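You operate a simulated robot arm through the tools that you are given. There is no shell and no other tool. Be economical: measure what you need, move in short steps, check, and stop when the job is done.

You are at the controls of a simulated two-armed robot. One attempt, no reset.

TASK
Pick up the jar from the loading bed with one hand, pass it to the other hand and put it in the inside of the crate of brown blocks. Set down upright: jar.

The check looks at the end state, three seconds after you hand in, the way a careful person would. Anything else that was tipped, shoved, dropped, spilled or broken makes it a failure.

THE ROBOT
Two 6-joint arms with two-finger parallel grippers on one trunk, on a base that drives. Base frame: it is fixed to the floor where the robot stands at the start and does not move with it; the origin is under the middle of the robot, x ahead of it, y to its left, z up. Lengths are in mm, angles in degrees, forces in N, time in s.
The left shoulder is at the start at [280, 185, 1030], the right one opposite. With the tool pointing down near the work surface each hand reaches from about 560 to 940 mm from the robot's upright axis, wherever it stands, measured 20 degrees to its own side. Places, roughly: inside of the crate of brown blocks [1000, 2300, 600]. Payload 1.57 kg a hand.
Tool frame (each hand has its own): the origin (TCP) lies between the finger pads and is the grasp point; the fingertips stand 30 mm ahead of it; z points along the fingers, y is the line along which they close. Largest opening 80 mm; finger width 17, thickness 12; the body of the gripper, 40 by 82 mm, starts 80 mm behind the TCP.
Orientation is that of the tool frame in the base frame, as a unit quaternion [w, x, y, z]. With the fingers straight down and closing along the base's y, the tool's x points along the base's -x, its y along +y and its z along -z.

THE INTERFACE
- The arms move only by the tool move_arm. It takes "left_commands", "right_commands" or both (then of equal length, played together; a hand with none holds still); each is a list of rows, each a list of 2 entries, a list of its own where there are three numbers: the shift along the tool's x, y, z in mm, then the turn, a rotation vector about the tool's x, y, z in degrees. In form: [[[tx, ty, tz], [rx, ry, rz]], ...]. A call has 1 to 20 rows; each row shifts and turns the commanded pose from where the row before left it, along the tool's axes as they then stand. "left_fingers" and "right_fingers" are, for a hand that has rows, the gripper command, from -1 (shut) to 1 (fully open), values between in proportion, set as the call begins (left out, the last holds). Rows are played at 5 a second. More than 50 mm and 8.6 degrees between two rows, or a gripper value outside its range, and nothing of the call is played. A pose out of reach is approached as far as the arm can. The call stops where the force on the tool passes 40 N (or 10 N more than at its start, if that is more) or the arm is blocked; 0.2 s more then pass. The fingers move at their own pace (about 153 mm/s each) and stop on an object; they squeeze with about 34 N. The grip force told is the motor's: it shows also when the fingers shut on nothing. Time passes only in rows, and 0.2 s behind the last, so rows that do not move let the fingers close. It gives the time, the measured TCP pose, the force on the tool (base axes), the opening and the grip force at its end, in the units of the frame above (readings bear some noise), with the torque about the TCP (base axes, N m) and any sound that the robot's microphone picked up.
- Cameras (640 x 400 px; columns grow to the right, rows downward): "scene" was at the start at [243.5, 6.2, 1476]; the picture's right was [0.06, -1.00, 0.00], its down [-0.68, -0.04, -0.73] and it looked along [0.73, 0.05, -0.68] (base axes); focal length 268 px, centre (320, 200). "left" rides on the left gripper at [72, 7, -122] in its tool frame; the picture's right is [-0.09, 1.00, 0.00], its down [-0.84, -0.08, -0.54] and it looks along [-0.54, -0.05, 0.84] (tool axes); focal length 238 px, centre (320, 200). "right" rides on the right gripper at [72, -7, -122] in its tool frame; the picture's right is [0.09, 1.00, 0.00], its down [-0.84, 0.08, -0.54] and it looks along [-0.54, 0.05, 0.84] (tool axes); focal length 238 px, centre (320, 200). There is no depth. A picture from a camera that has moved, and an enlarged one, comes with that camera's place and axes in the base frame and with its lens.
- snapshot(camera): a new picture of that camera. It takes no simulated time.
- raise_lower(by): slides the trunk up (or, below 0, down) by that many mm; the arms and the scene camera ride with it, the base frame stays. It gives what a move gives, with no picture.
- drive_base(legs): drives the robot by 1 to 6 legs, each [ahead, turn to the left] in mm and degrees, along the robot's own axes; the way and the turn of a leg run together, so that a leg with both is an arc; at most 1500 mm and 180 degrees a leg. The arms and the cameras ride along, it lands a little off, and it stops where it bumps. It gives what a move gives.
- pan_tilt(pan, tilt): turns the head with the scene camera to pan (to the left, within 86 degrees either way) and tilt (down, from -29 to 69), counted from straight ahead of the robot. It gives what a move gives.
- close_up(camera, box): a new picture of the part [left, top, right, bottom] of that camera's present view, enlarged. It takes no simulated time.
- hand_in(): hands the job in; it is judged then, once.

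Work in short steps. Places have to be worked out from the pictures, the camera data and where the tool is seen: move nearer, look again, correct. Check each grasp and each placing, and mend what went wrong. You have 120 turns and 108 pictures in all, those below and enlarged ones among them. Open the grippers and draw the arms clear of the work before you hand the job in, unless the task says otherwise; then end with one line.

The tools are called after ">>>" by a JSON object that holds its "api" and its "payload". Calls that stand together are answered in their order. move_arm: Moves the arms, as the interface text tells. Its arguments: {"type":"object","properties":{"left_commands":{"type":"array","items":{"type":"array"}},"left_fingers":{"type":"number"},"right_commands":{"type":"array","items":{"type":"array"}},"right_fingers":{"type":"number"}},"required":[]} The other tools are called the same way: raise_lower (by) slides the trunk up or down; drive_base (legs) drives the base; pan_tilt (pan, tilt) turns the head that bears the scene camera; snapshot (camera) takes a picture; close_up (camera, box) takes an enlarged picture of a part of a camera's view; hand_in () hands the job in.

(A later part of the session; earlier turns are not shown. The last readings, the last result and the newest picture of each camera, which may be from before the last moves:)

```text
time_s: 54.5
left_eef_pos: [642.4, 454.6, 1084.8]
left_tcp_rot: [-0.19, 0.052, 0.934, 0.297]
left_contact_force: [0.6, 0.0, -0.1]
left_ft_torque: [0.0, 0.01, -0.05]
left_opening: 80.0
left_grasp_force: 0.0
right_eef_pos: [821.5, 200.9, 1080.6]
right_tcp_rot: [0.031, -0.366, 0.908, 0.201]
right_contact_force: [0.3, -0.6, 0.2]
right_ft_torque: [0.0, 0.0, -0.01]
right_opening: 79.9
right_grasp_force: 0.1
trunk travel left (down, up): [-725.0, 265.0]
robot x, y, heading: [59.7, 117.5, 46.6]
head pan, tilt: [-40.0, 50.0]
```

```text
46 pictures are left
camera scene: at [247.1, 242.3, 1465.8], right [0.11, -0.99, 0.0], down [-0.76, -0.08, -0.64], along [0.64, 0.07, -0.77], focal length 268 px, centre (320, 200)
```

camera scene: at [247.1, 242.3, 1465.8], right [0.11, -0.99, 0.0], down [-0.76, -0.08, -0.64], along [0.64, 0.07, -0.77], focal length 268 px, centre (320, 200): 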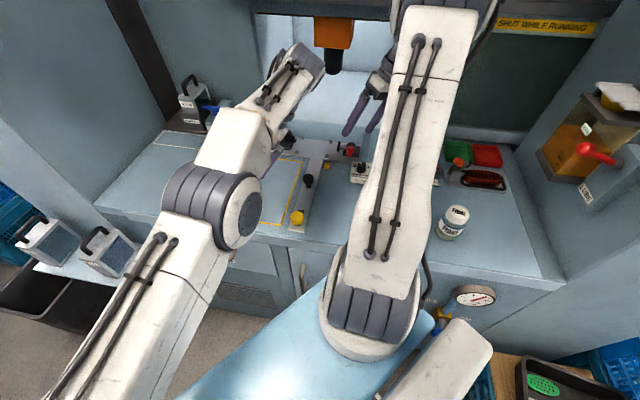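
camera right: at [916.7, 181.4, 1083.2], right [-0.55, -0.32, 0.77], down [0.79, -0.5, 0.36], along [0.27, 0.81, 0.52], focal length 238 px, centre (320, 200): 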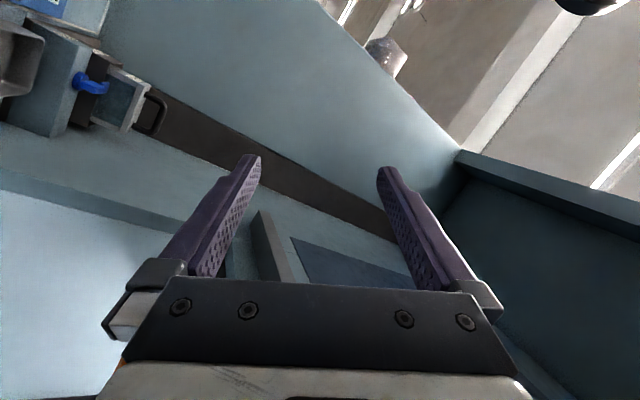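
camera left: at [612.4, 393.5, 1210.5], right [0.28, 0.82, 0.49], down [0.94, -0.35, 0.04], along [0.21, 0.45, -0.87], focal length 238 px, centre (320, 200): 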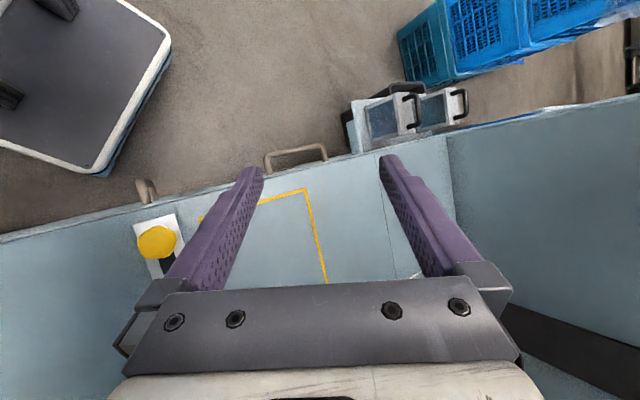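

The right arm is recovered in a normal elbow-up posture. I'll turn the base right 15°.

>>> {"api": "drive_base", "payload": {"legs": [[0, -15]]}}

```text
time_s: 55.8
left_eef_pos: [710.7, 294.6, 1084.7]
left_tcp_rot: [-0.15, 0.172, 0.92, 0.319]
left_contact_force: [0.1, 0.5, -0.3]
left_ft_torque: [-0.04, 0.0, -0.03]
left_opening: 79.9
left_grasp_force: 0.1
right_eef_pos: [819.2, 3.7, 1081.3]
right_tcp_rot: [0.057, -0.246, 0.948, 0.195]
right_contact_force: [1.0, -0.1, 0.4]
right_ft_torque: [0.01, 0.01, 0.01]
right_opening: 79.9
right_grasp_force: 0.1
trunk travel left (down, up): [-725.0, 265.0]
robot x, y, heading: [60.6, 120.4, 31.5]
head pan, tilt: [-40.0, 50.0]
```

The base turns freely, so the block had been the right arm at the handle. Now I'll swing both arms left together so the hands come in front of the robot again.

>>> {"api": "move_arm", "payload": {"left_commands": [[[-0.1, 18.6, 13.2], [0.97, 1.34, -1.88]], [[-0.1, 18.6, 13.2], [0.97, 1.34, -1.88]], [[-0.1, 18.6, 13.2], [0.97, 1.34, -1.88]], [[-0.1, 18.6, 13.2], [0.97, 1.34, -1.88]], [[-0.1, 18.6, 13.2], [0.97, 1.34, -1.88]], [[-0.1, 18.6, 13.2], [0.97, 1.34, -1.88]], [[-0.1, 18.6, 13.2], [0.97, 1.34, -1.88]], [[-0.1, 18.6, 13.2], [0.97, 1.34, -1.88]], [[-0.1, 18.6, 13.2], [0.97, 1.34, -1.88]], [[-0.1, 18.6, 13.2], [0.97, 1.34, -1.88]], [[-0.1, 18.6, 13.2], [0.97, 1.34, -1.88]], [[-0.1, 18.6, 13.2], [0.97, 1.34, -1.88]]], "right_commands": [[[1, 18.8, 4.6], [0, 0, 0]], [[1, 18.8, 4.6], [0, 0, 0]], [[1, 18.8, 4.6], [0, 0, 0]], [[1, 18.8, 4.6], [0, 0, 0]], [[1, 18.8, 4.6], [0, 0, 0]], [[1, 18.8, 4.6], [0, 0, 0]], [[1, 18.8, 4.6], [0, 0, 0]], [[1, 18.8, 4.6], [0, 0, 0]], [[1, 18.8, 4.6], [0, 0, 0]], [[1, 18.8, 4.6], [0, 0, 0]], [[1, 18.8, 4.6], [0, 0, 0]], [[1, 18.8, 4.6], [0, 0, 0]]]}}

>>> {"api": "drive_base", "payload": {"legs": [[-190, 0], [0, -15]]}}

>>> {"api": "pan_tilt", "payload": {"pan": -10, "tilt": 45}}

>>> {"api": "snapshot", "payload": {"camera": "scene"}}

```text
time_s: 58.4
left_eef_pos: [706.9, 565.6, 1083.6]
left_tcp_rot: [-0.227, -0.072, 0.933, 0.269]
left_contact_force: [-0.9, -1.0, -0.1]
left_ft_torque: [0.0, 0.03, -0.01]
left_opening: 79.7
left_grasp_force: 0.1
left hand out of reach, approached as far as the arm can: row 7
right_eef_pos: [700.1, 203.4, 1105.5]
right_tcp_rot: [0.057, -0.245, 0.948, 0.194]
right_contact_force: [0.1, 0.8, 0.7]
right_ft_torque: [0.01, -0.01, -0.02]
right_opening: 79.9
right_grasp_force: 0.0
trunk travel left (down, up): [-725.0, 265.0]
robot x, y, heading: [60.9, 122.4, 31.8]
head pan, tilt: [-40.0, 50.0]
```

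```text
time_s: 60.8
left_eef_pos: [636.2, 286.5, 1082.8]
left_tcp_rot: [-0.191, 0.05, 0.935, 0.296]
left_contact_force: [0.0, 0.1, 0.5]
left_ft_torque: [-0.04, 0.0, -0.03]
left_opening: 80.0
left_grasp_force: 0.1
right_eef_pos: [534.7, -63.2, 1104.6]
right_tcp_rot: [0.082, -0.121, 0.972, 0.186]
right_contact_force: [0.2, 0.0, 1.1]
right_ft_torque: [-0.03, -0.01, -0.02]
right_opening: 79.9
right_grasp_force: 0.1
trunk travel left (down, up): [-725.0, 265.0]
robot x, y, heading: [-103.5, 13.2, 16.6]
head pan, tilt: [-40.0, 50.0]
```

```text
time_s: 61.8
left_eef_pos: [636.3, 285.6, 1084.9]
left_tcp_rot: [-0.191, 0.049, 0.935, 0.296]
left_contact_force: [-0.6, 0.1, 0.0]
left_ft_torque: [0.01, 0.0, 0.01]
left_opening: 79.9
left_grasp_force: 0.0
right_eef_pos: [536.4, -63.8, 1105.8]
right_tcp_rot: [0.081, -0.121, 0.972, 0.187]
right_contact_force: [0.3, -0.1, 0.2]
right_ft_torque: [-0.03, 0.02, 0.03]
right_opening: 79.8
right_grasp_force: 0.0
trunk travel left (down, up): [-725.0, 265.0]
robot x, y, heading: [-104.2, 17.4, 16.4]
head pan, tilt: [-10.0, 45.0]
```

```text
45 pictures are left
camera scene: at [131.7, 73.5, 1472.7], right [0.11, -0.99, 0.0], down [-0.7, -0.08, -0.71], along [0.7, 0.08, -0.71], focal length 268 px, centre (320, 200)
```

scene: 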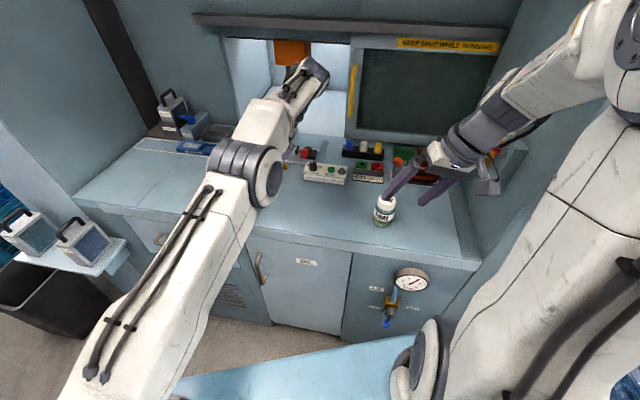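

The robot is recovered and the jar is untouched at about [665, -44]. New plan: the left hand picks the jar low on a pitched approach, away from the right wall, and the right hand takes it from above. I'll turn to heading 0.

>>> {"api": "drive_base", "payload": {"legs": [[0, -16]]}}

>>> {"api": "snapshot", "payload": {"camera": "left"}}

```text
time_s: 63.1
left_eef_pos: [680.4, 91.5, 1082.0]
left_tcp_rot: [-0.149, 0.17, 0.922, 0.316]
left_contact_force: [-0.8, -0.5, 0.0]
left_ft_torque: [0.01, -0.01, 0.05]
left_opening: 80.1
left_grasp_force: 0.0
right_eef_pos: [498.4, -211.4, 1104.8]
right_tcp_rot: [0.1, -0.009, 0.98, 0.174]
right_contact_force: [0.7, 0.1, -0.7]
right_ft_torque: [0.01, 0.03, -0.04]
right_opening: 80.1
right_grasp_force: 0.1
trunk travel left (down, up): [-725.0, 265.0]
robot x, y, heading: [-102.4, 16.2, 2.2]
head pan, tilt: [-10.0, 45.0]
stopped in leg 1: the robot was blocked; the commanded pose is now the measured one
```

```text
44 pictures are left
camera left: at [640.5, 35.1, 1204.5], right [0.49, 0.72, 0.49], down [0.81, -0.58, 0.05], along [0.32, 0.38, -0.87], focal length 238 px, centre (320, 200)
```

left: 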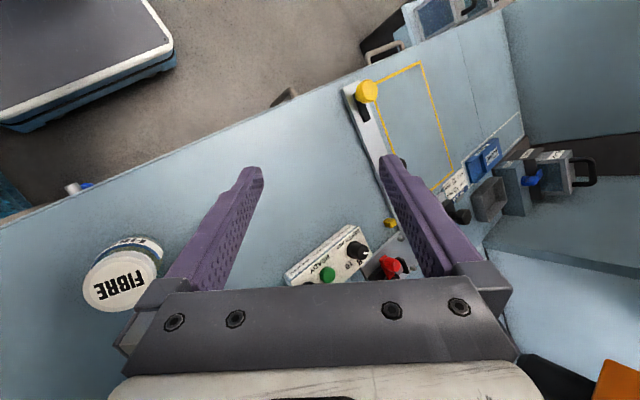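

The right elbow seems to touch the wall at this heading, so I'll turn back left 5° and reverse 70 mm. That also gives the pitched left hand room.

>>> {"api": "drive_base", "payload": {"legs": [[0, 5], [-70, 0]]}}

>>> {"api": "move_arm", "payload": {"left_commands": [[[0, 0, 0], [3, -6.7, -0.98]], [[0, 0, 0], [3, -6.7, -0.98]], [[0, 0, 0], [3, -6.7, -0.98]], [[0, 0, 0], [3, -6.7, -0.98]], [[0, 0, 0], [3, -6.7, -0.98]], [[0, 0, 0], [3, -6.7, -0.98]]]}}

>>> {"api": "snapshot", "payload": {"camera": "scene"}}

```text
time_s: 64.6
left_eef_pos: [601.8, 148.8, 1083.2]
left_tcp_rot: [-0.164, 0.129, 0.927, 0.311]
left_contact_force: [0.7, -0.3, -0.6]
left_ft_torque: [0.02, 0.02, -0.01]
left_opening: 79.8
left_grasp_force: 0.1
right_eef_pos: [444.5, -171.6, 1105.2]
right_tcp_rot: [0.094, -0.05, 0.978, 0.181]
right_contact_force: [0.7, 0.0, 0.1]
right_ft_torque: [-0.01, 0.04, 0.0]
right_opening: 80.2
right_grasp_force: 0.0
trunk travel left (down, up): [-725.0, 265.0]
robot x, y, heading: [-175.3, 9.2, 7.1]
head pan, tilt: [-10.0, 45.0]
```

```text
time_s: 66.0
left_eef_pos: [600.7, 148.9, 1083.4]
left_tcp_rot: [0.163, 0.153, 0.969, 0.11]
left_contact_force: [-0.8, -0.3, 1.6]
left_ft_torque: [0.03, -0.01, -0.01]
left_opening: 80.2
left_grasp_force: 0.0
right_eef_pos: [444.0, -172.4, 1104.7]
right_tcp_rot: [0.093, -0.049, 0.978, 0.18]
right_contact_force: [0.3, -0.1, -0.4]
right_ft_torque: [0.02, 0.02, 0.01]
right_opening: 80.3
right_grasp_force: 0.0
trunk travel left (down, up): [-725.0, 265.0]
robot x, y, heading: [-172.1, 6.6, 7.1]
head pan, tilt: [-10.0, 45.0]
```

```text
43 pictures are left
camera scene: at [67.4, 25.9, 1472.7], right [-0.05, -1.0, 0.0], down [-0.71, 0.03, -0.71], along [0.71, -0.03, -0.71], focal length 268 px, centre (320, 200)
```

scene: 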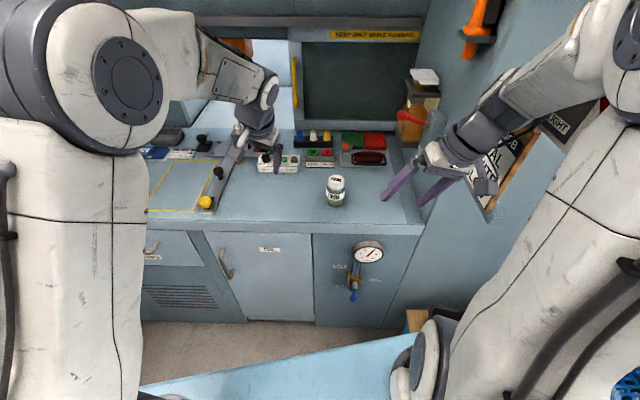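

All steady. I'll finish the left hand's pitch (yaw -25°, 40° below horizontal) and go to a pre-grasp about 110 mm short of the jar.

>>> {"api": "move_arm", "payload": {"left_commands": [[[0, 0, 0], [3.61, -6.79, -0.13]], [[0, 0, 0], [3.61, -6.79, -0.13]], [[0, 0, 0], [3.61, -6.79, -0.13]], [[0, 0, 0], [3.61, -6.79, -0.13]], [[0, 0, 0], [3.61, -6.79, -0.13]], [[7.7, -24.3, 19.6], [0, 0, 0]], [[7.7, -24.3, 19.6], [0, 0, 0]], [[7.7, -24.3, 19.6], [0, 0, 0]], [[7.7, -24.3, 19.6], [0, 0, 0]], [[7.7, -24.3, 19.6], [0, 0, 0]]], "left_fingers": 1}}

>>> {"api": "snapshot", "payload": {"camera": "left"}}

>>> {"api": "snapshot", "payload": {"camera": "scene"}}

```text
time_s: 68.2
left_eef_pos: [574.6, 37.7, 975.9]
left_tcp_rot: [0.325, 0.204, 0.92, -0.084]
left_contact_force: [-0.8, 0.4, 0.2]
left_ft_torque: [0.01, -0.01, 0.0]
left_opening: 79.9
left_grasp_force: 0.1
left hand out of reach, approached as far as the arm can: row 4, 5, 10
right_eef_pos: [444.2, -172.2, 1105.0]
right_tcp_rot: [0.095, -0.049, 0.978, 0.18]
right_contact_force: [-0.3, -0.1, 0.2]
right_ft_torque: [0.03, 0.0, -0.01]
right_opening: 79.9
right_grasp_force: 0.1
trunk travel left (down, up): [-725.0, 265.0]
robot x, y, heading: [-173.8, 7.5, 7.7]
head pan, tilt: [-10.0, 45.0]
```

```text
42 pictures are left
camera left: at [459.3, 102.4, 1023.5], right [0.49, 0.87, 0.04], down [0.25, -0.18, 0.95], along [0.83, -0.46, -0.31], focal length 238 px, centre (320, 200)
```

left: 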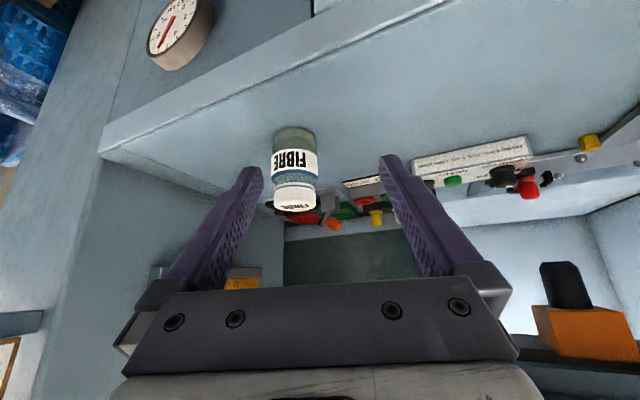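

```text
41 pictures are left
camera scene: at [66.8, 25.8, 1472.8], right [-0.05, -1.0, 0.0], down [-0.71, 0.03, -0.71], along [0.71, -0.03, -0.71], focal length 268 px, centre (320, 200)
```

scene: 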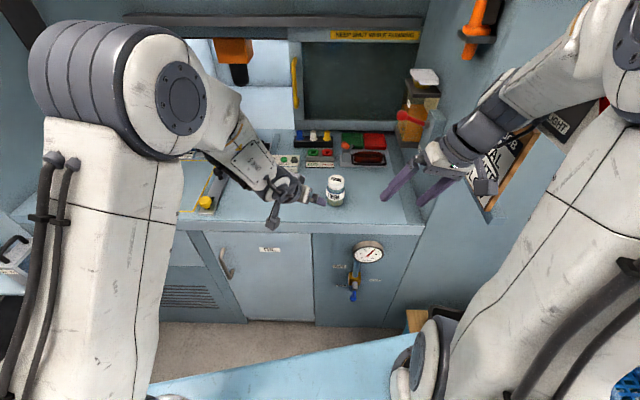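

The jar is about at [670, -47], and the left hand got to 51° pitch rather than 40° because it's too near the robot. I'll reverse 60 mm more, then advance and finish the pitch.

>>> {"api": "drive_base", "payload": {"legs": [[-60, 0]]}}

>>> {"api": "move_arm", "payload": {"left_commands": [[[-20, -0.9, 20], [0, 0, 0]], [[-20, -0.9, 20], [0, 0, 0]], [[-20, -0.9, 20], [0, 0, 0]], [[0, 0, 0], [-0.6, -7.9, 0.3]], [[0, 0, 0], [-0.6, -7.9, 0.3]]]}}

>>> {"api": "snapshot", "payload": {"camera": "left"}}

```text
time_s: 69.3
left_eef_pos: [521.9, 37.8, 975.1]
left_tcp_rot: [0.326, 0.202, 0.92, -0.085]
left_contact_force: [0.6, 1.0, 0.6]
left_ft_torque: [0.02, -0.02, 0.01]
left_opening: 80.1
left_grasp_force: 0.1
right_eef_pos: [388.0, -167.9, 1102.1]
right_tcp_rot: [0.087, -0.06, 0.978, 0.181]
right_contact_force: [0.2, 0.2, -0.3]
right_ft_torque: [-0.02, -0.02, -0.01]
right_opening: 80.0
right_grasp_force: 0.0
trunk travel left (down, up): [-725.0, 265.0]
robot x, y, heading: [-225.2, 2.4, 7.8]
head pan, tilt: [-10.0, 45.0]
stopped in leg 1: the robot was blocked; the commanded pose is now the measured one
```

```text
time_s: 70.5
left_eef_pos: [605.1, 23.5, 962.6]
left_tcp_rot: [0.406, 0.178, 0.896, -0.038]
left_contact_force: [-0.7, -0.1, 0.3]
left_ft_torque: [0.0, 0.04, 0.0]
left_opening: 79.8
left_grasp_force: 0.0
left hand out of reach, approached as far as the arm can: row 4, 5
right_eef_pos: [390.5, -168.8, 1102.3]
right_tcp_rot: [0.088, -0.059, 0.978, 0.181]
right_contact_force: [0.6, 0.5, 0.4]
right_ft_torque: [0.0, -0.01, 0.0]
right_opening: 80.3
right_grasp_force: 0.1
trunk travel left (down, up): [-725.0, 265.0]
robot x, y, heading: [-226.0, 0.4, 7.5]
head pan, tilt: [-10.0, 45.0]
```

```text
40 pictures are left
camera left: at [477.7, 76.5, 989.9], right [0.4, 0.9, 0.14], down [0.09, -0.2, 0.98], along [0.91, -0.38, -0.16], focal length 238 px, centre (320, 200)
```

left: 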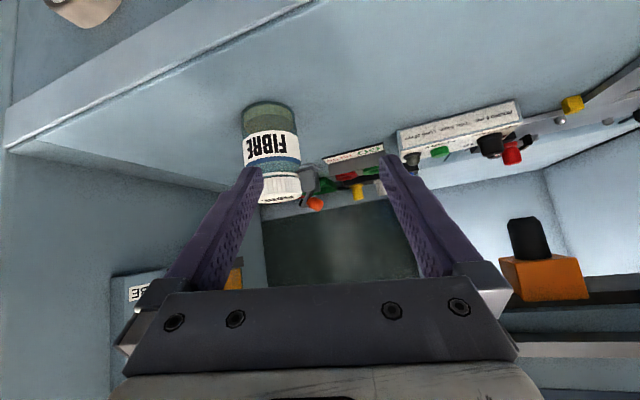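

The pitch is now 42° with a little roll. I'll trim the orientation to yaw -20°, pitch 38°, and shift the hand sideways to line up with the jar at [670, -47].

>>> {"api": "move_arm", "payload": {"left_commands": [[[-3.3, -22.4, 0], [0, 0, 0]], [[-3.3, -22.4, 0], [0, 0, 0]], [[0, 0, 15], [2.4, -4.0, -3.7]], [[0, 0, 0], [0, 0, 0]]]}}

>>> {"api": "snapshot", "payload": {"camera": "left"}}

>>> {"api": "close_up", "payload": {"camera": "scene", "box": [230, 120, 430, 260]}}

```text
time_s: 71.5
left_eef_pos: [604.4, -24.0, 953.5]
left_tcp_rot: [0.433, 0.157, 0.885, -0.076]
left_contact_force: [0.0, 0.2, 0.3]
left_ft_torque: [0.03, -0.04, -0.03]
left_opening: 80.1
left_grasp_force: 0.0
right_eef_pos: [390.6, -167.4, 1102.5]
right_tcp_rot: [0.087, -0.059, 0.978, 0.181]
right_contact_force: [0.9, -0.9, 0.4]
right_ft_torque: [-0.01, -0.01, 0.0]
right_opening: 80.1
right_grasp_force: 0.1
trunk travel left (down, up): [-725.0, 265.0]
robot x, y, heading: [-231.0, 0.9, 7.5]
head pan, tilt: [-10.0, 45.0]
```

```text
39 pictures are left
camera left: at [476.2, 30.3, 971.2], right [0.39, 0.92, 0.07], down [0.05, -0.1, 0.99], along [0.92, -0.39, -0.09], focal length 238 px, centre (320, 200)
```

left: 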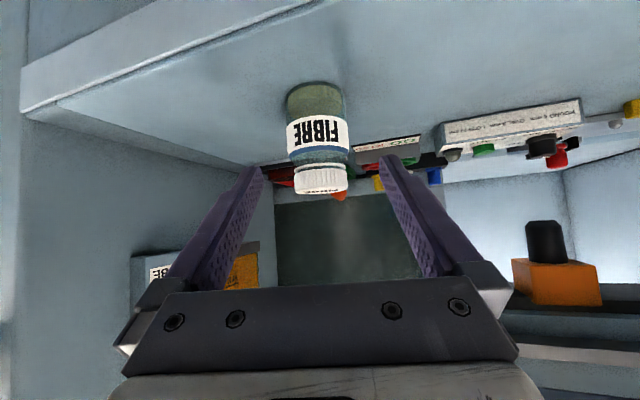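

```text
2.86 times, centred on (330, 190) of scene
camera zoom: at [13.5, 25.6, 1472.4], right [-0.04, -1.0, 0.0], down [-0.71, 0.03, -0.71], along [0.71, -0.03, -0.71], focal length 767 px, centre (291, 229)
```

zoom: 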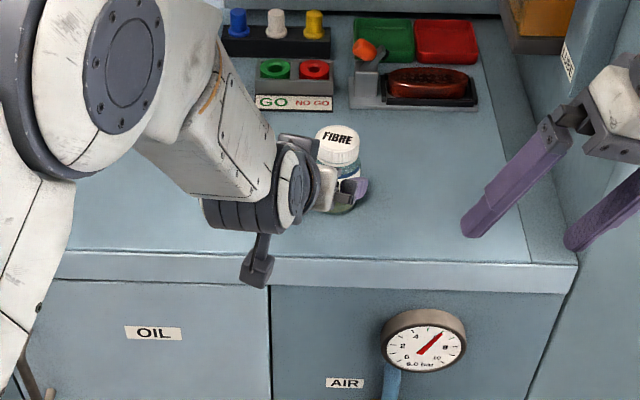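

The jar is centred between the fingers at about [677, -53]. I'll advance 95 mm along the fingers to straddle it.

>>> {"api": "move_arm", "payload": {"left_commands": [[[-0.7, -0.4, 16], [0, 0, 0]], [[-0.7, -0.4, 16], [0, 0, 0]], [[-0.7, -0.4, 16], [0, 0, 0]], [[-0.7, -0.4, 16], [0, 0, 0]], [[-0.7, -0.4, 16], [0, 0, 0]], [[-0.7, -0.4, 14], [0, 0, 0]], [[0, 0, 0], [0, 0, 0]]]}}

>>> {"api": "snapshot", "payload": {"camera": "left"}}

>>> {"api": "close_up", "payload": {"camera": "scene", "box": [250, 130, 410, 240]}}

```text
time_s: 73.1
left_eef_pos: [676.8, -53.3, 899.0]
left_tcp_rot: [0.431, 0.156, 0.885, -0.075]
left_contact_force: [-1.0, 0.0, -0.2]
left_ft_torque: [0.0, 0.01, -0.01]
left_opening: 80.3
left_grasp_force: 0.0
right_eef_pos: [390.4, -168.4, 1103.2]
right_tcp_rot: [0.088, -0.059, 0.978, 0.181]
right_contact_force: [0.2, 0.4, 0.6]
right_ft_torque: [0.02, -0.02, -0.02]
right_opening: 80.1
right_grasp_force: 0.1
trunk travel left (down, up): [-725.0, 265.0]
robot x, y, heading: [-229.1, 7.4, 7.7]
head pan, tilt: [-10.0, 45.0]
```

```text
37 pictures are left
camera left: at [548.1, 1.3, 916.5], right [0.39, 0.92, 0.07], down [0.06, -0.1, 0.99], along [0.92, -0.39, -0.09], focal length 238 px, centre (320, 200)
```

left: 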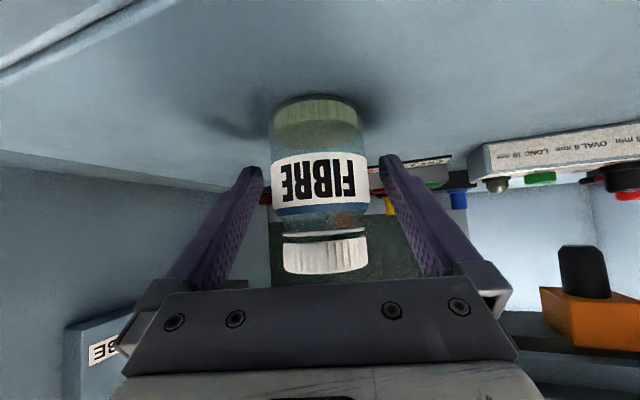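

```text
3.64 times, centred on (330, 185) of scene
camera zoom: at [13.6, 26.0, 1472.4], right [-0.04, -1.0, 0.0], down [-0.71, 0.03, -0.71], along [0.71, -0.03, -0.71], focal length 976 px, centre (284, 254)
```

zoom: 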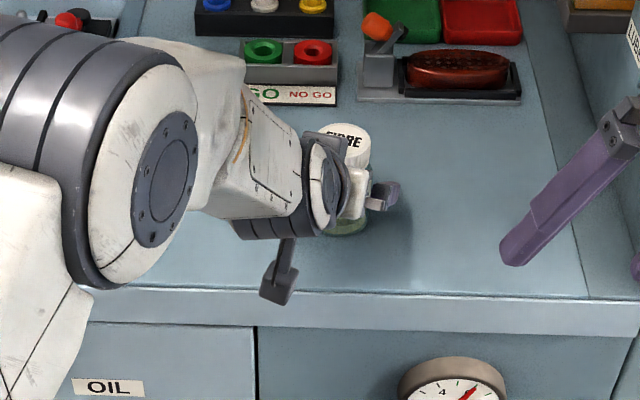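

The jar is centred and at grasp depth. Closing the left fingers.

>>> {"api": "move_arm", "payload": {"left_commands": [[[0, 0, 0], [0, 0, 0]], [[0, 0, 0], [0, 0, 0]], [[0, 0, 0], [0, 0, 0]], [[0, 0, 0], [0, 0, 0]]], "left_fingers": -1}}

```text
time_s: 74.1
left_eef_pos: [677.2, -52.3, 898.8]
left_tcp_rot: [0.432, 0.156, 0.885, -0.076]
left_contact_force: [0.6, 0.5, 0.6]
left_ft_torque: [0.01, 0.01, 0.02]
left_opening: 56.9
left_grasp_force: 34.3
right_eef_pos: [389.2, -167.8, 1102.9]
right_tcp_rot: [0.087, -0.058, 0.978, 0.181]
right_contact_force: [0.2, 0.4, -0.5]
right_ft_torque: [0.0, 0.04, -0.03]
right_opening: 79.9
right_grasp_force: 0.1
trunk travel left (down, up): [-725.0, 265.0]
robot x, y, heading: [-227.9, 4.0, 7.7]
head pan, tilt: [-10.0, 45.0]
```

Firm grip at 57 mm. I'll lift by raising the trunk 120 mm, which keeps the arms' geometry.

>>> {"api": "raise_lower", "payload": {"by": 120}}

>>> {"api": "snapshot", "payload": {"camera": "scene"}}

>>> {"api": "snapshot", "payload": {"camera": "left"}}

```text
time_s: 75.6
left_eef_pos: [677.3, -52.8, 1019.4]
left_tcp_rot: [0.432, 0.157, 0.885, -0.075]
left_contact_force: [0.1, -0.3, -1.7]
left_ft_torque: [-0.02, -0.01, -0.01]
left_opening: 56.9
left_grasp_force: 33.9
right_eef_pos: [389.8, -169.2, 1222.5]
right_tcp_rot: [0.088, -0.06, 0.978, 0.182]
right_contact_force: [0.2, 0.0, 0.3]
right_ft_torque: [-0.01, -0.02, -0.01]
right_opening: 79.9
right_grasp_force: 0.0
trunk travel left (down, up): [-845.0, 145.0]
robot x, y, heading: [-228.6, 1.9, 8.0]
head pan, tilt: [-10.0, 45.0]
```

```text
35 pictures are left
camera scene: at [13.6, 24.8, 1592.5], right [-0.04, -1.0, 0.0], down [-0.71, 0.03, -0.71], along [0.71, -0.03, -0.71], focal length 268 px, centre (320, 200)
```

scene: 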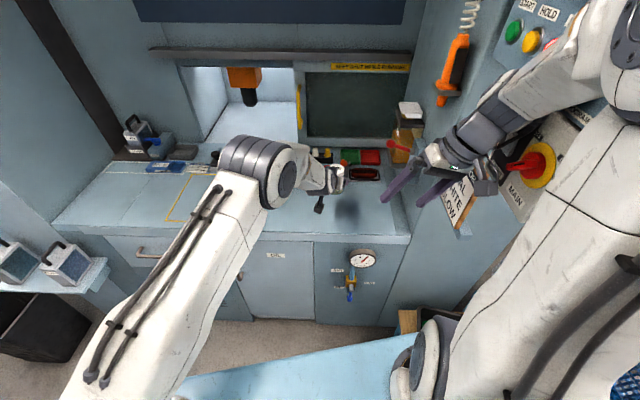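

```text
34 pictures are left
camera left: at [548.1, 0.4, 1036.8], right [0.39, 0.92, 0.08], down [0.06, -0.11, 0.99], along [0.92, -0.39, -0.09], focal length 238 px, centre (320, 200)
```

left: 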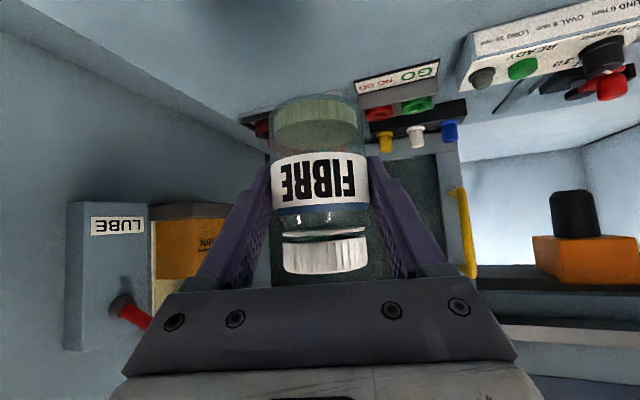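

The jar is held upright. The right hand is close to the MAIN switch, so I'll ease forward 50 mm and turn left 45° out of the machine corner before the handover.

>>> {"api": "drive_base", "payload": {"legs": [[50, 0], [0, 45]]}}

>>> {"api": "snapshot", "payload": {"camera": "scene"}}

```text
time_s: 76.3
left_eef_pos: [682.2, -61.5, 1017.9]
left_tcp_rot: [0.431, 0.16, 0.885, -0.077]
left_contact_force: [0.4, -1.2, -1.9]
left_ft_torque: [-0.03, -0.01, -0.03]
left_opening: 57.2
left_grasp_force: 34.3
right_eef_pos: [393.1, -169.9, 1220.7]
right_tcp_rot: [0.084, -0.058, 0.978, 0.183]
right_contact_force: [-0.4, 0.6, -0.6]
right_ft_torque: [-0.03, -0.01, 0.02]
right_opening: 80.1
right_grasp_force: 0.0
trunk travel left (down, up): [-845.0, 145.0]
robot x, y, heading: [-221.5, 4.0, 7.4]
head pan, tilt: [-10.0, 45.0]
stopped in leg 1: the robot was blocked; the commanded pose is now the measured one
```

```text
33 pictures are left
camera scene: at [20.2, 24.6, 1592.5], right [-0.05, -1.0, 0.0], down [-0.71, 0.03, -0.71], along [0.71, -0.03, -0.71], focal length 268 px, centre (320, 200)
```

scene: 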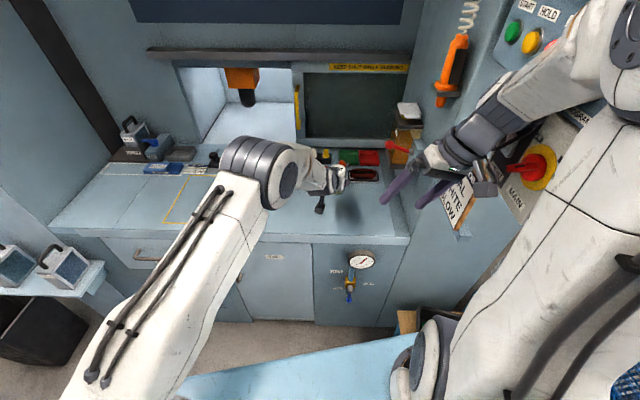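

Forward is blocked, probably by the right elbow at the console. I'll look there.

>>> {"api": "pan_tilt", "payload": {"pan": -60, "tilt": 15}}

>>> {"api": "snapshot", "payload": {"camera": "scene"}}

```text
time_s: 77.5
left_eef_pos: [682.9, -60.8, 1018.8]
left_tcp_rot: [0.432, 0.16, 0.884, -0.077]
left_contact_force: [-0.5, -0.2, -1.3]
left_ft_torque: [0.0, 0.02, -0.01]
left_opening: 57.2
left_grasp_force: 34.0
right_eef_pos: [394.2, -170.3, 1221.5]
right_tcp_rot: [0.086, -0.057, 0.978, 0.184]
right_contact_force: [-0.5, -0.1, 0.1]
right_ft_torque: [-0.01, 0.0, -0.03]
right_opening: 80.2
right_grasp_force: 0.1
trunk travel left (down, up): [-845.0, 145.0]
robot x, y, heading: [-225.4, 4.6, 7.3]
head pan, tilt: [-60.0, 15.0]
```

```text
32 pictures are left
camera scene: at [-3.9, -45.5, 1639.3], right [-0.8, -0.61, 0.0], down [-0.16, 0.2, -0.97], along [0.59, -0.77, -0.26], focal length 268 px, centre (320, 200)
```

scene: 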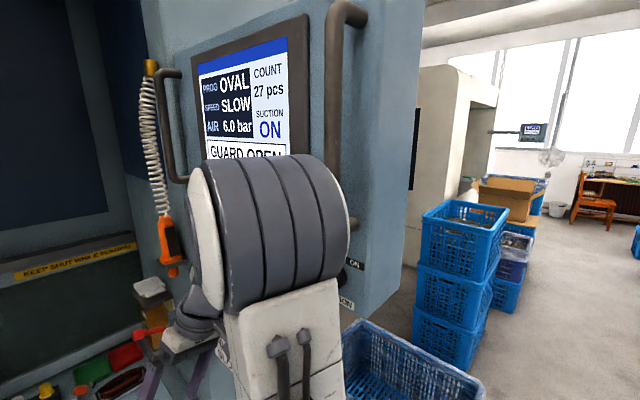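

The right elbow is between the console's two grab bars, against the face. Swinging the right arm 17° left about its shoulder pulls the elbow off the face.

>>> {"api": "move_arm", "payload": {"right_commands": [[[-2.3, 12.4, 5.2], [-0.48, 0.88, -2.3]], [[-2.3, 12.4, 5.2], [-0.48, 0.88, -2.3]], [[-2.3, 12.4, 5.2], [-0.48, 0.88, -2.3]], [[-2.3, 12.4, 5.2], [-0.48, 0.88, -2.3]], [[-2.3, 12.4, 5.2], [-0.48, 0.88, -2.3]], [[-2.3, 12.4, 5.2], [-0.48, 0.88, -2.3]], [[-2.3, 12.4, 5.2], [-0.48, 0.88, -2.3]]]}}

>>> {"api": "snapshot", "payload": {"camera": "scene"}}

```text
time_s: 79.1
left_eef_pos: [681.2, -62.5, 1019.5]
left_tcp_rot: [0.431, 0.161, 0.884, -0.076]
left_contact_force: [0.2, -0.4, -1.8]
left_ft_torque: [0.04, 0.03, 0.03]
left_opening: 57.4
left_grasp_force: 34.0
right_eef_pos: [387.1, -77.7, 1221.3]
right_tcp_rot: [0.056, -0.205, 0.957, 0.195]
right_contact_force: [-0.2, 0.7, 0.5]
right_ft_torque: [-0.02, 0.01, 0.0]
right_opening: 80.0
right_grasp_force: 0.0
trunk travel left (down, up): [-845.0, 145.0]
robot x, y, heading: [-223.2, 4.8, 7.0]
head pan, tilt: [-60.0, 15.0]
```

```text
31 pictures are left
camera scene: at [-6.0, -48.4, 1639.5], right [-0.8, -0.61, 0.0], down [-0.16, 0.21, -0.97], along [0.59, -0.77, -0.26], focal length 268 px, centre (320, 200)
```

scene: 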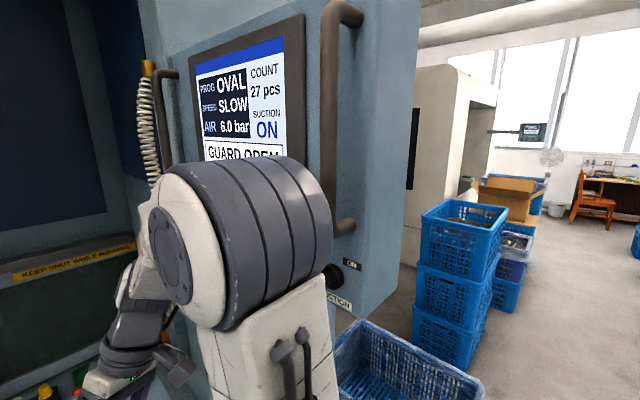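

The elbow is clear. I'll turn left 15° first and see.

>>> {"api": "drive_base", "payload": {"legs": [[0, 15]]}}

```text
time_s: 80.4
left_eef_pos: [667.8, 172.6, 1019.3]
left_tcp_rot: [0.437, 0.045, 0.898, -0.019]
left_contact_force: [0.0, -0.5, -2.0]
left_ft_torque: [0.02, 0.03, 0.01]
left_opening: 57.0
left_grasp_force: 33.8
right_eef_pos: [389.3, 81.1, 1221.5]
right_tcp_rot: [0.031, -0.328, 0.923, 0.201]
right_contact_force: [0.1, -0.1, 0.1]
right_ft_torque: [0.02, -0.04, -0.02]
right_opening: 80.3
right_grasp_force: 0.1
trunk travel left (down, up): [-845.0, 145.0]
robot x, y, heading: [-221.3, 7.4, 22.3]
head pan, tilt: [-60.0, 15.0]
```

It's free. I'll continue turning left 40°, toward the open area.

>>> {"api": "drive_base", "payload": {"legs": [[0, 40]]}}

>>> {"api": "pan_tilt", "payload": {"pan": 0, "tilt": 40}}

>>> {"api": "snapshot", "payload": {"camera": "scene"}}

```text
time_s: 82.6
left_eef_pos: [354.5, 703.8, 1019.2]
left_tcp_rot: [0.417, -0.263, 0.86, 0.13]
left_contact_force: [-0.1, -0.5, -2.2]
left_ft_torque: [-0.03, -0.01, 0.02]
left_opening: 57.1
left_grasp_force: 33.7
right_eef_pos: [199.2, 455.0, 1221.6]
right_tcp_rot: [-0.039, -0.622, 0.756, 0.199]
right_contact_force: [0.3, -0.2, -0.1]
right_ft_torque: [0.0, 0.0, 0.0]
right_opening: 80.0
right_grasp_force: 0.0
trunk travel left (down, up): [-845.0, 145.0]
robot x, y, heading: [-221.0, 4.8, 62.0]
head pan, tilt: [-60.0, 15.0]
```

```text
time_s: 83.9
left_eef_pos: [355.1, 703.4, 1019.4]
left_tcp_rot: [0.417, -0.264, 0.86, 0.131]
left_contact_force: [0.2, 0.4, -2.1]
left_ft_torque: [-0.02, 0.02, 0.01]
left_opening: 57.0
left_grasp_force: 34.5
right_eef_pos: [197.1, 454.4, 1221.3]
right_tcp_rot: [-0.04, -0.622, 0.756, 0.199]
right_contact_force: [-0.7, -0.2, 0.2]
right_ft_torque: [-0.02, -0.02, 0.01]
right_opening: 80.0
right_grasp_force: 0.0
trunk travel left (down, up): [-845.0, 145.0]
robot x, y, heading: [-224.7, 1.8, 61.9]
head pan, tilt: [0.0, 40.0]
```

```text
30 pictures are left
camera scene: at [-107.1, 222.6, 1600.0], right [0.88, -0.47, 0.0], down [-0.3, -0.57, -0.77], along [0.36, 0.68, -0.64], focal length 268 px, centre (320, 200)
```

scene: 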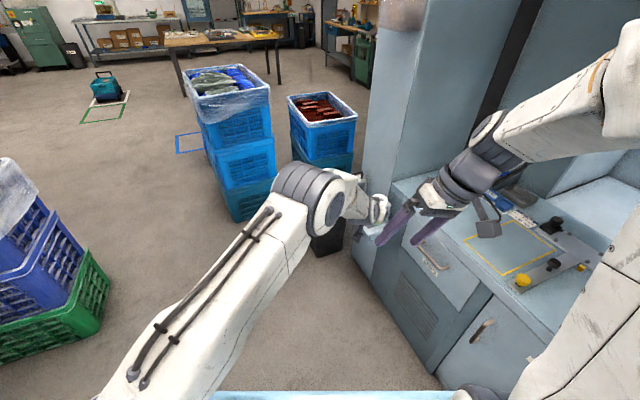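

The open area is clear, with the jar upright in the left hand at [355, 703, 1019]. I'll turn the right hand to point straight down with its closing axis parallel to the left hand's, then move it round the right side toward the jar.

>>> {"api": "move_arm", "payload": {"right_commands": [[[0, 0, 0], [3.42, 0.34, 6.29]], [[0, 0, 0], [3.42, 0.34, 6.29]], [[0, 0, 0], [3.42, 0.34, 6.29]], [[0, 0, 0], [3.42, 0.34, 6.29]], [[0, 0, 0], [3.42, 0.34, 6.29]], [[0, 0, 0], [3.42, 0.34, 6.29]], [[0, 0, 0], [3.42, 0.34, 6.29]], [[-35, -2.6, -2.5], [0, 0, 0]], [[-35, -2.6, -2.5], [0, 0, 0]], [[-35, -2.6, -2.5], [0, 0, 0]], [[-35, -2.6, -2.5], [0, 0, 0]], [[-35, -2.6, -2.5], [0, 0, 0]], [[-35, -2.6, -2.5], [0, 0, 0]]], "right_fingers": 1}}

>>> {"api": "snapshot", "payload": {"camera": "scene"}}

```text
time_s: 86.7
left_eef_pos: [353.9, 703.1, 1019.8]
left_tcp_rot: [0.418, -0.263, 0.86, 0.13]
left_contact_force: [0.1, -0.2, -1.7]
left_ft_torque: [-0.04, 0.03, 0.04]
left_opening: 56.9
left_grasp_force: 33.9
right_eef_pos: [379.6, 559.8, 1237.9]
right_tcp_rot: [0.001, -0.293, 0.956, 0.0]
right_contact_force: [-0.8, 1.3, 0.4]
right_ft_torque: [0.02, -0.04, -0.01]
right_opening: 80.1
right_grasp_force: 0.1
trunk travel left (down, up): [-845.0, 145.0]
robot x, y, heading: [-222.8, 6.6, 62.3]
head pan, tilt: [0.0, 40.0]
```

```text
29 pictures are left
camera scene: at [-107.2, 222.6, 1599.9], right [0.88, -0.47, 0.0], down [-0.3, -0.57, -0.77], along [0.36, 0.68, -0.64], focal length 268 px, centre (320, 200)
```

scene: 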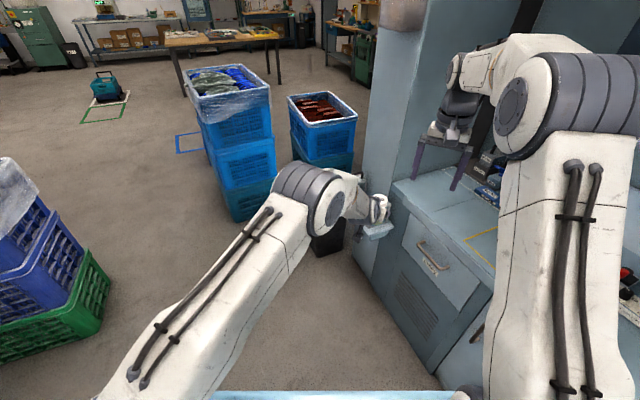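

Now I'll bring the right hand over the jar, tips still about 95 mm above its lid, and check with its camera.

>>> {"api": "move_arm", "payload": {"right_commands": [[[-13, 26.5, 9.6], [0, 0, 0]], [[-13, 26.5, 9.6], [0, 0, 0]], [[-13, 26.5, 9.6], [0, 0, 0]], [[-13, 26.5, 9.6], [0, 0, 0]], [[-13, 26.5, 9.6], [0, 0, 0]], [[0, 0, 0], [0, 0, 0]]]}}

>>> {"api": "snapshot", "payload": {"camera": "right"}}

>>> {"api": "snapshot", "payload": {"camera": "left"}}

```text
time_s: 88.1
left_eef_pos: [354.9, 703.3, 1018.6]
left_tcp_rot: [0.417, -0.264, 0.86, 0.13]
left_contact_force: [-0.8, 0.2, -1.1]
left_ft_torque: [-0.02, 0.02, 0.02]
left_opening: 57.0
left_grasp_force: 34.2
right_eef_pos: [352.2, 696.6, 1185.9]
right_tcp_rot: [0.001, -0.294, 0.956, 0.0]
right_contact_force: [-1.0, 0.4, 0.0]
right_ft_torque: [-0.01, 0.01, 0.01]
right_opening: 80.1
right_grasp_force: 0.0
right hand out of reach, approached as far as the arm can: row 5
trunk travel left (down, up): [-845.0, 145.0]
robot x, y, heading: [-219.0, 5.1, 62.2]
head pan, tilt: [0.0, 40.0]
```

```text
28 pictures are left
camera right: at [295.7, 650.0, 1308.8], right [-0.64, 0.77, 0.0], down [0.65, 0.53, 0.54], along [0.42, 0.34, -0.84], focal length 238 px, centre (320, 200)
```

right: 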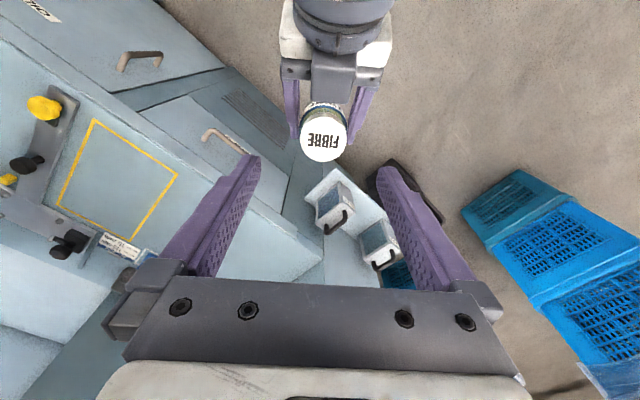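

```text
27 pictures are left
camera left: at [235.5, 629.6, 1036.7], right [-0.51, 0.86, 0.08], down [0.12, -0.02, 0.99], along [0.85, 0.52, -0.09], focal length 238 px, centre (320, 200)
```

left: 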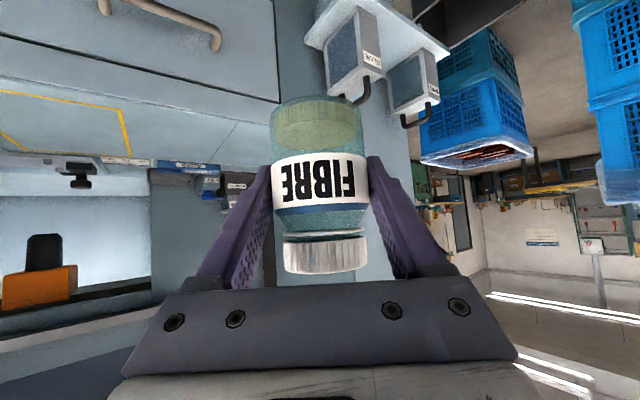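

The lid is seen at [354, 702], and the right hand is at its reach limit only because it's high. I'll descend 75 mm and re-read.

>>> {"api": "move_arm", "payload": {"right_commands": [[[0, 0, 15], [0, 0, 0]], [[0, 0, 15], [0, 0, 0]], [[0, 0, 15], [0, 0, 0]], [[0, 0, 15], [0, 0, 0]], [[0, 0, 15], [0, 0, 0]], [[0, 0, 0], [0, 0, 0]]]}}

>>> {"api": "snapshot", "payload": {"camera": "right"}}

```text
time_s: 89.5
left_eef_pos: [354.4, 704.3, 1018.1]
left_tcp_rot: [0.418, -0.263, 0.86, 0.131]
left_contact_force: [-0.7, -0.4, -1.8]
left_ft_torque: [0.01, 0.01, -0.01]
left_opening: 57.1
left_grasp_force: 34.2
right_eef_pos: [353.2, 695.3, 1110.2]
right_tcp_rot: [0.001, -0.294, 0.956, 0.0]
right_contact_force: [-0.3, -0.6, -0.2]
right_ft_torque: [0.02, -0.01, -0.01]
right_opening: 79.9
right_grasp_force: 0.0
trunk travel left (down, up): [-845.0, 145.0]
robot x, y, heading: [-219.7, 4.8, 62.1]
head pan, tilt: [0.0, 40.0]
```

```text
26 pictures are left
camera right: at [297.1, 647.6, 1233.3], right [-0.64, 0.77, 0.0], down [0.65, 0.53, 0.54], along [0.42, 0.35, -0.84], focal length 238 px, centre (320, 200)
```

right: 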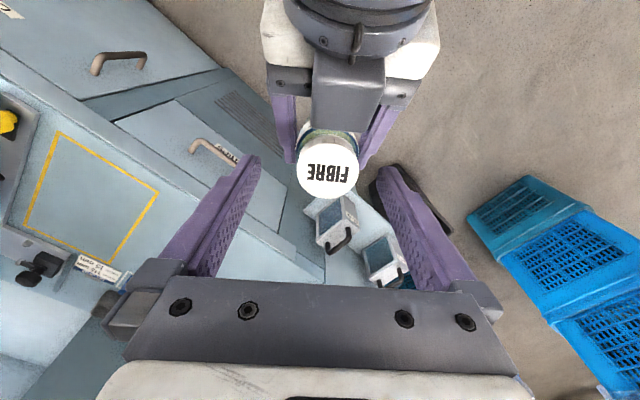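

The lid is at [354, 704]. I'll correct by +6 lateral and 11 forward, then descend 42 mm so the fingertips straddle the lid just above the left fingers.

>>> {"api": "move_arm", "payload": {"right_commands": [[[-10.8, 6.4, 0], [0, 0, 0]], [[0, 0, 10], [0, 0, 0]], [[0, 0, 12], [0, 0, 0]], [[0, 0, 12], [0, 0, 0]], [[0, 0, 8], [0, 0, 0]], [[0, 0, 0], [0, 0, 0]]]}}

>>> {"api": "snapshot", "payload": {"camera": "right"}}

>>> {"api": "snapshot", "payload": {"camera": "left"}}

```text
time_s: 90.9
left_eef_pos: [353.9, 703.9, 1018.5]
left_tcp_rot: [0.418, -0.264, 0.859, 0.131]
left_contact_force: [0.2, 0.1, -0.9]
left_ft_torque: [-0.04, 0.01, 0.01]
left_opening: 57.0
left_grasp_force: 33.8
right_eef_pos: [360.7, 705.3, 1068.0]
right_tcp_rot: [0.001, -0.293, 0.956, 0.001]
right_contact_force: [0.6, -0.8, 0.1]
right_ft_torque: [0.0, 0.04, -0.04]
right_opening: 80.1
right_grasp_force: 0.0
trunk travel left (down, up): [-845.0, 145.0]
robot x, y, heading: [-220.8, 4.2, 62.3]
head pan, tilt: [0.0, 40.0]
```

```text
25 pictures are left
camera right: at [303.0, 659.1, 1190.5], right [-0.64, 0.77, 0.0], down [0.65, 0.53, 0.54], along [0.42, 0.35, -0.84], focal length 238 px, centre (320, 200)
```

right: 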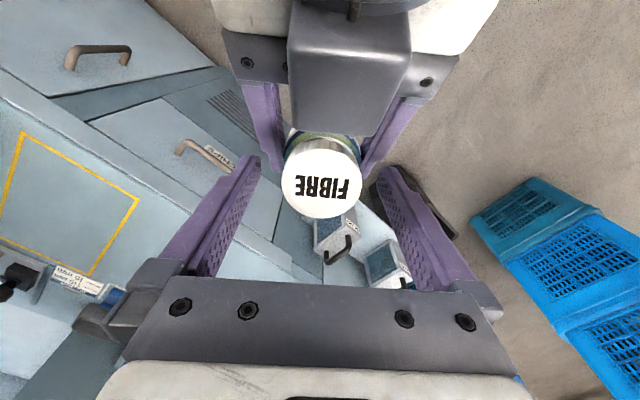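

```text
24 pictures are left
camera left: at [235.6, 629.6, 1036.8], right [-0.51, 0.86, 0.08], down [0.12, -0.02, 0.99], along [0.85, 0.52, -0.09], focal length 238 px, centre (320, 200)
```

left: 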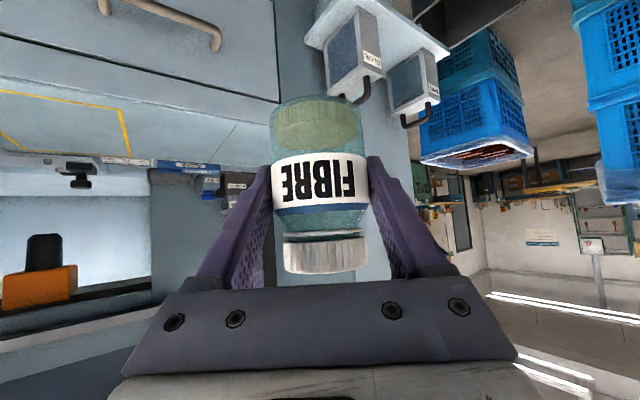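

Aligned. Closing the right fingers on the lid.

>>> {"api": "move_arm", "payload": {"right_commands": [[[0, 0, 0], [0, 0, 0]], [[0, 0, 0], [0, 0, 0]], [[0, 0, 0], [0, 0, 0]], [[0, 0, 0], [0, 0, 0]]], "right_fingers": -1}}

>>> {"api": "snapshot", "payload": {"camera": "right"}}

>>> {"api": "snapshot", "payload": {"camera": "left"}}

```text
time_s: 91.9
left_eef_pos: [354.9, 702.3, 1019.8]
left_tcp_rot: [0.418, -0.263, 0.86, 0.13]
left_contact_force: [1.1, -7.4, 0.7]
left_ft_torque: [0.05, -0.02, -0.04]
left_opening: 56.8
left_grasp_force: 34.3
right_eef_pos: [359.1, 705.3, 1068.0]
right_tcp_rot: [0.001, -0.294, 0.956, 0.002]
right_contact_force: [-2.4, 6.2, 0.5]
right_ft_torque: [0.26, 0.13, -0.02]
right_opening: 48.3
right_grasp_force: 33.8
trunk travel left (down, up): [-845.0, 145.0]
robot x, y, heading: [-221.5, 4.5, 62.5]
head pan, tilt: [0.0, 40.0]
```

```text
23 pictures are left
camera right: at [302.7, 659.3, 1190.8], right [-0.64, 0.77, 0.0], down [0.65, 0.53, 0.54], along [0.42, 0.35, -0.84], focal length 238 px, centre (320, 200)
```

right: 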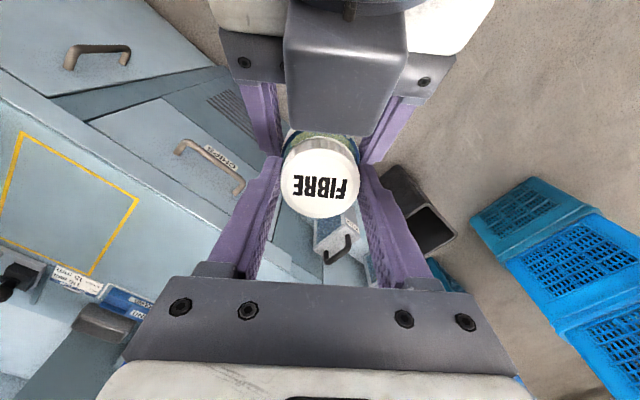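

```text
22 pictures are left
camera left: at [235.8, 629.2, 1036.9], right [-0.51, 0.86, 0.08], down [0.12, -0.02, 0.99], along [0.85, 0.52, -0.09], focal length 238 px, centre (320, 200)
```

left: 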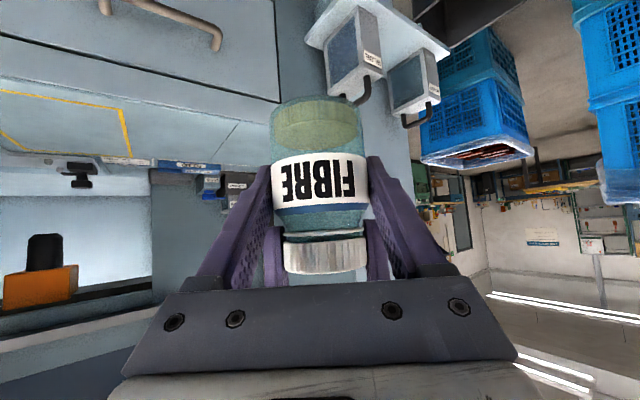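

The right hand holds the lid at 48 mm. Now I'll open the left hand and withdraw it along its own finger axis.

>>> {"api": "move_arm", "payload": {"left_commands": [[[0, 0, 0], [0, 0, 0]], [[0, 0, 0], [0, 0, 0]], [[0, 0, 0], [0, 0, 0]]], "left_fingers": 1}}

>>> {"api": "move_arm", "payload": {"left_commands": [[[0, 0, -12], [0, 0, 0]], [[0, 0, -15], [0, 0, 0]], [[0, 0, -15], [0, 0, 0]], [[0, 0, -15], [0, 0, 0]], [[0, 0, -15], [0, 0, 0]]]}}

>>> {"api": "snapshot", "payload": {"camera": "left"}}

```text
time_s: 92.7
left_eef_pos: [353.5, 704.1, 1019.0]
left_tcp_rot: [0.418, -0.264, 0.859, 0.131]
left_contact_force: [-0.6, -0.2, -0.2]
left_ft_torque: [-0.02, -0.04, 0.0]
left_opening: 80.1
left_grasp_force: 0.0
right_eef_pos: [359.9, 705.5, 1068.5]
right_tcp_rot: [0.0, -0.294, 0.956, 0.0]
right_contact_force: [-0.3, -0.3, -0.4]
right_ft_torque: [-0.04, 0.02, 0.0]
right_opening: 47.9
right_grasp_force: 33.6
trunk travel left (down, up): [-845.0, 145.0]
robot x, y, heading: [-224.5, 3.4, 61.8]
head pan, tilt: [0.0, 40.0]
```

```text
time_s: 93.9
left_eef_pos: [309.1, 671.2, 1063.4]
left_tcp_rot: [0.418, -0.263, 0.86, 0.129]
left_contact_force: [-0.4, 1.2, -0.5]
left_ft_torque: [-0.01, -0.01, 0.0]
left_opening: 80.0
left_grasp_force: 0.0
right_eef_pos: [360.3, 705.2, 1068.1]
right_tcp_rot: [0.001, -0.294, 0.956, 0.001]
right_contact_force: [0.0, 0.5, -0.1]
right_ft_torque: [-0.02, 0.0, -0.01]
right_opening: 48.2
right_grasp_force: 34.0
trunk travel left (down, up): [-845.0, 145.0]
robot x, y, heading: [-220.5, 7.3, 62.3]
head pan, tilt: [0.0, 40.0]
```

```text
21 pictures are left
camera left: at [189.3, 597.3, 1081.1], right [-0.51, 0.86, 0.08], down [0.12, -0.02, 0.99], along [0.85, 0.52, -0.09], focal length 238 px, centre (320, 200)
```

left: 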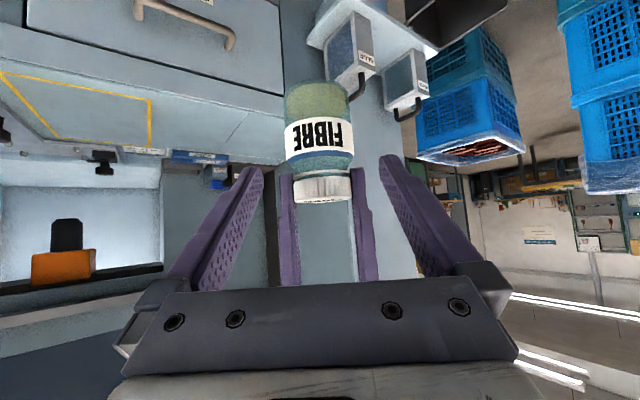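

The pass succeeded: the right hand alone holds the jar. I'll withdraw the left hand fully and swing it away to the left, then retract the right hand.

>>> {"api": "move_arm", "payload": {"left_commands": [[[0, 0, -16], [0, 0, 0]], [[0, 0, -16], [0, 0, 0]], [[0, 0, -16], [0, 0, 0]], [[0, 0, -16], [0, 0, 0]], [[-1, 25.6, 1.5], [-1.97, 0.01, -1.55]], [[-1, 25.6, 1.5], [-1.97, 0.01, -1.55]], [[-1, 25.6, 1.5], [-1.97, 0.01, -1.55]], [[-1, 25.6, 1.5], [-1.97, 0.01, -1.55]], [[-1, 25.6, 1.5], [-1.97, 0.01, -1.55]], [[-1, 25.6, 1.5], [-1.97, 0.01, -1.55]], [[-1, 25.6, 1.5], [-1.97, 0.01, -1.55]], [[-1, 25.6, 1.5], [-1.97, 0.01, -1.55]], [[-1, 25.6, 1.5], [-1.97, 0.01, -1.55]], [[-1, 25.6, 1.5], [-1.97, 0.01, -1.55]]]}}

>>> {"api": "snapshot", "payload": {"camera": "scene"}}

```text
time_s: 96.9
left_eef_pos: [96.5, 834.7, 1103.6]
left_tcp_rot: [0.379, -0.444, 0.782, 0.218]
left_contact_force: [1.1, 0.7, -0.4]
left_ft_torque: [0.01, -0.02, -0.02]
left_opening: 80.2
left_grasp_force: 0.0
right_eef_pos: [360.1, 705.1, 1068.1]
right_tcp_rot: [0.0, -0.295, 0.955, 0.001]
right_contact_force: [0.1, -0.1, -0.4]
right_ft_torque: [-0.01, -0.01, 0.02]
right_opening: 47.7
right_grasp_force: 33.5
trunk travel left (down, up): [-845.0, 145.0]
robot x, y, heading: [-221.8, 5.0, 62.5]
head pan, tilt: [0.0, 40.0]
```

```text
20 pictures are left
camera scene: at [-107.1, 222.6, 1600.0], right [0.88, -0.47, 0.0], down [-0.3, -0.57, -0.77], along [0.36, 0.68, -0.64], focal length 268 px, centre (320, 200)
```

scene: 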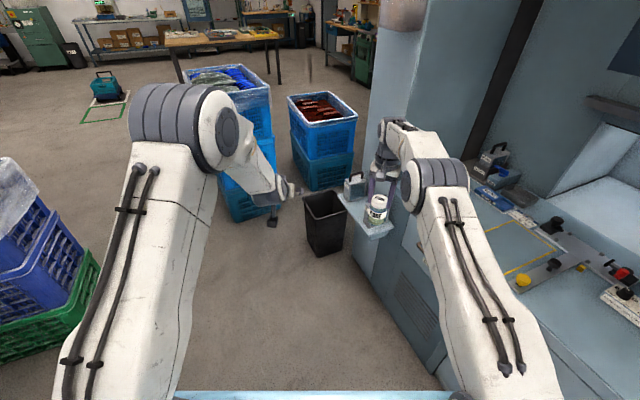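

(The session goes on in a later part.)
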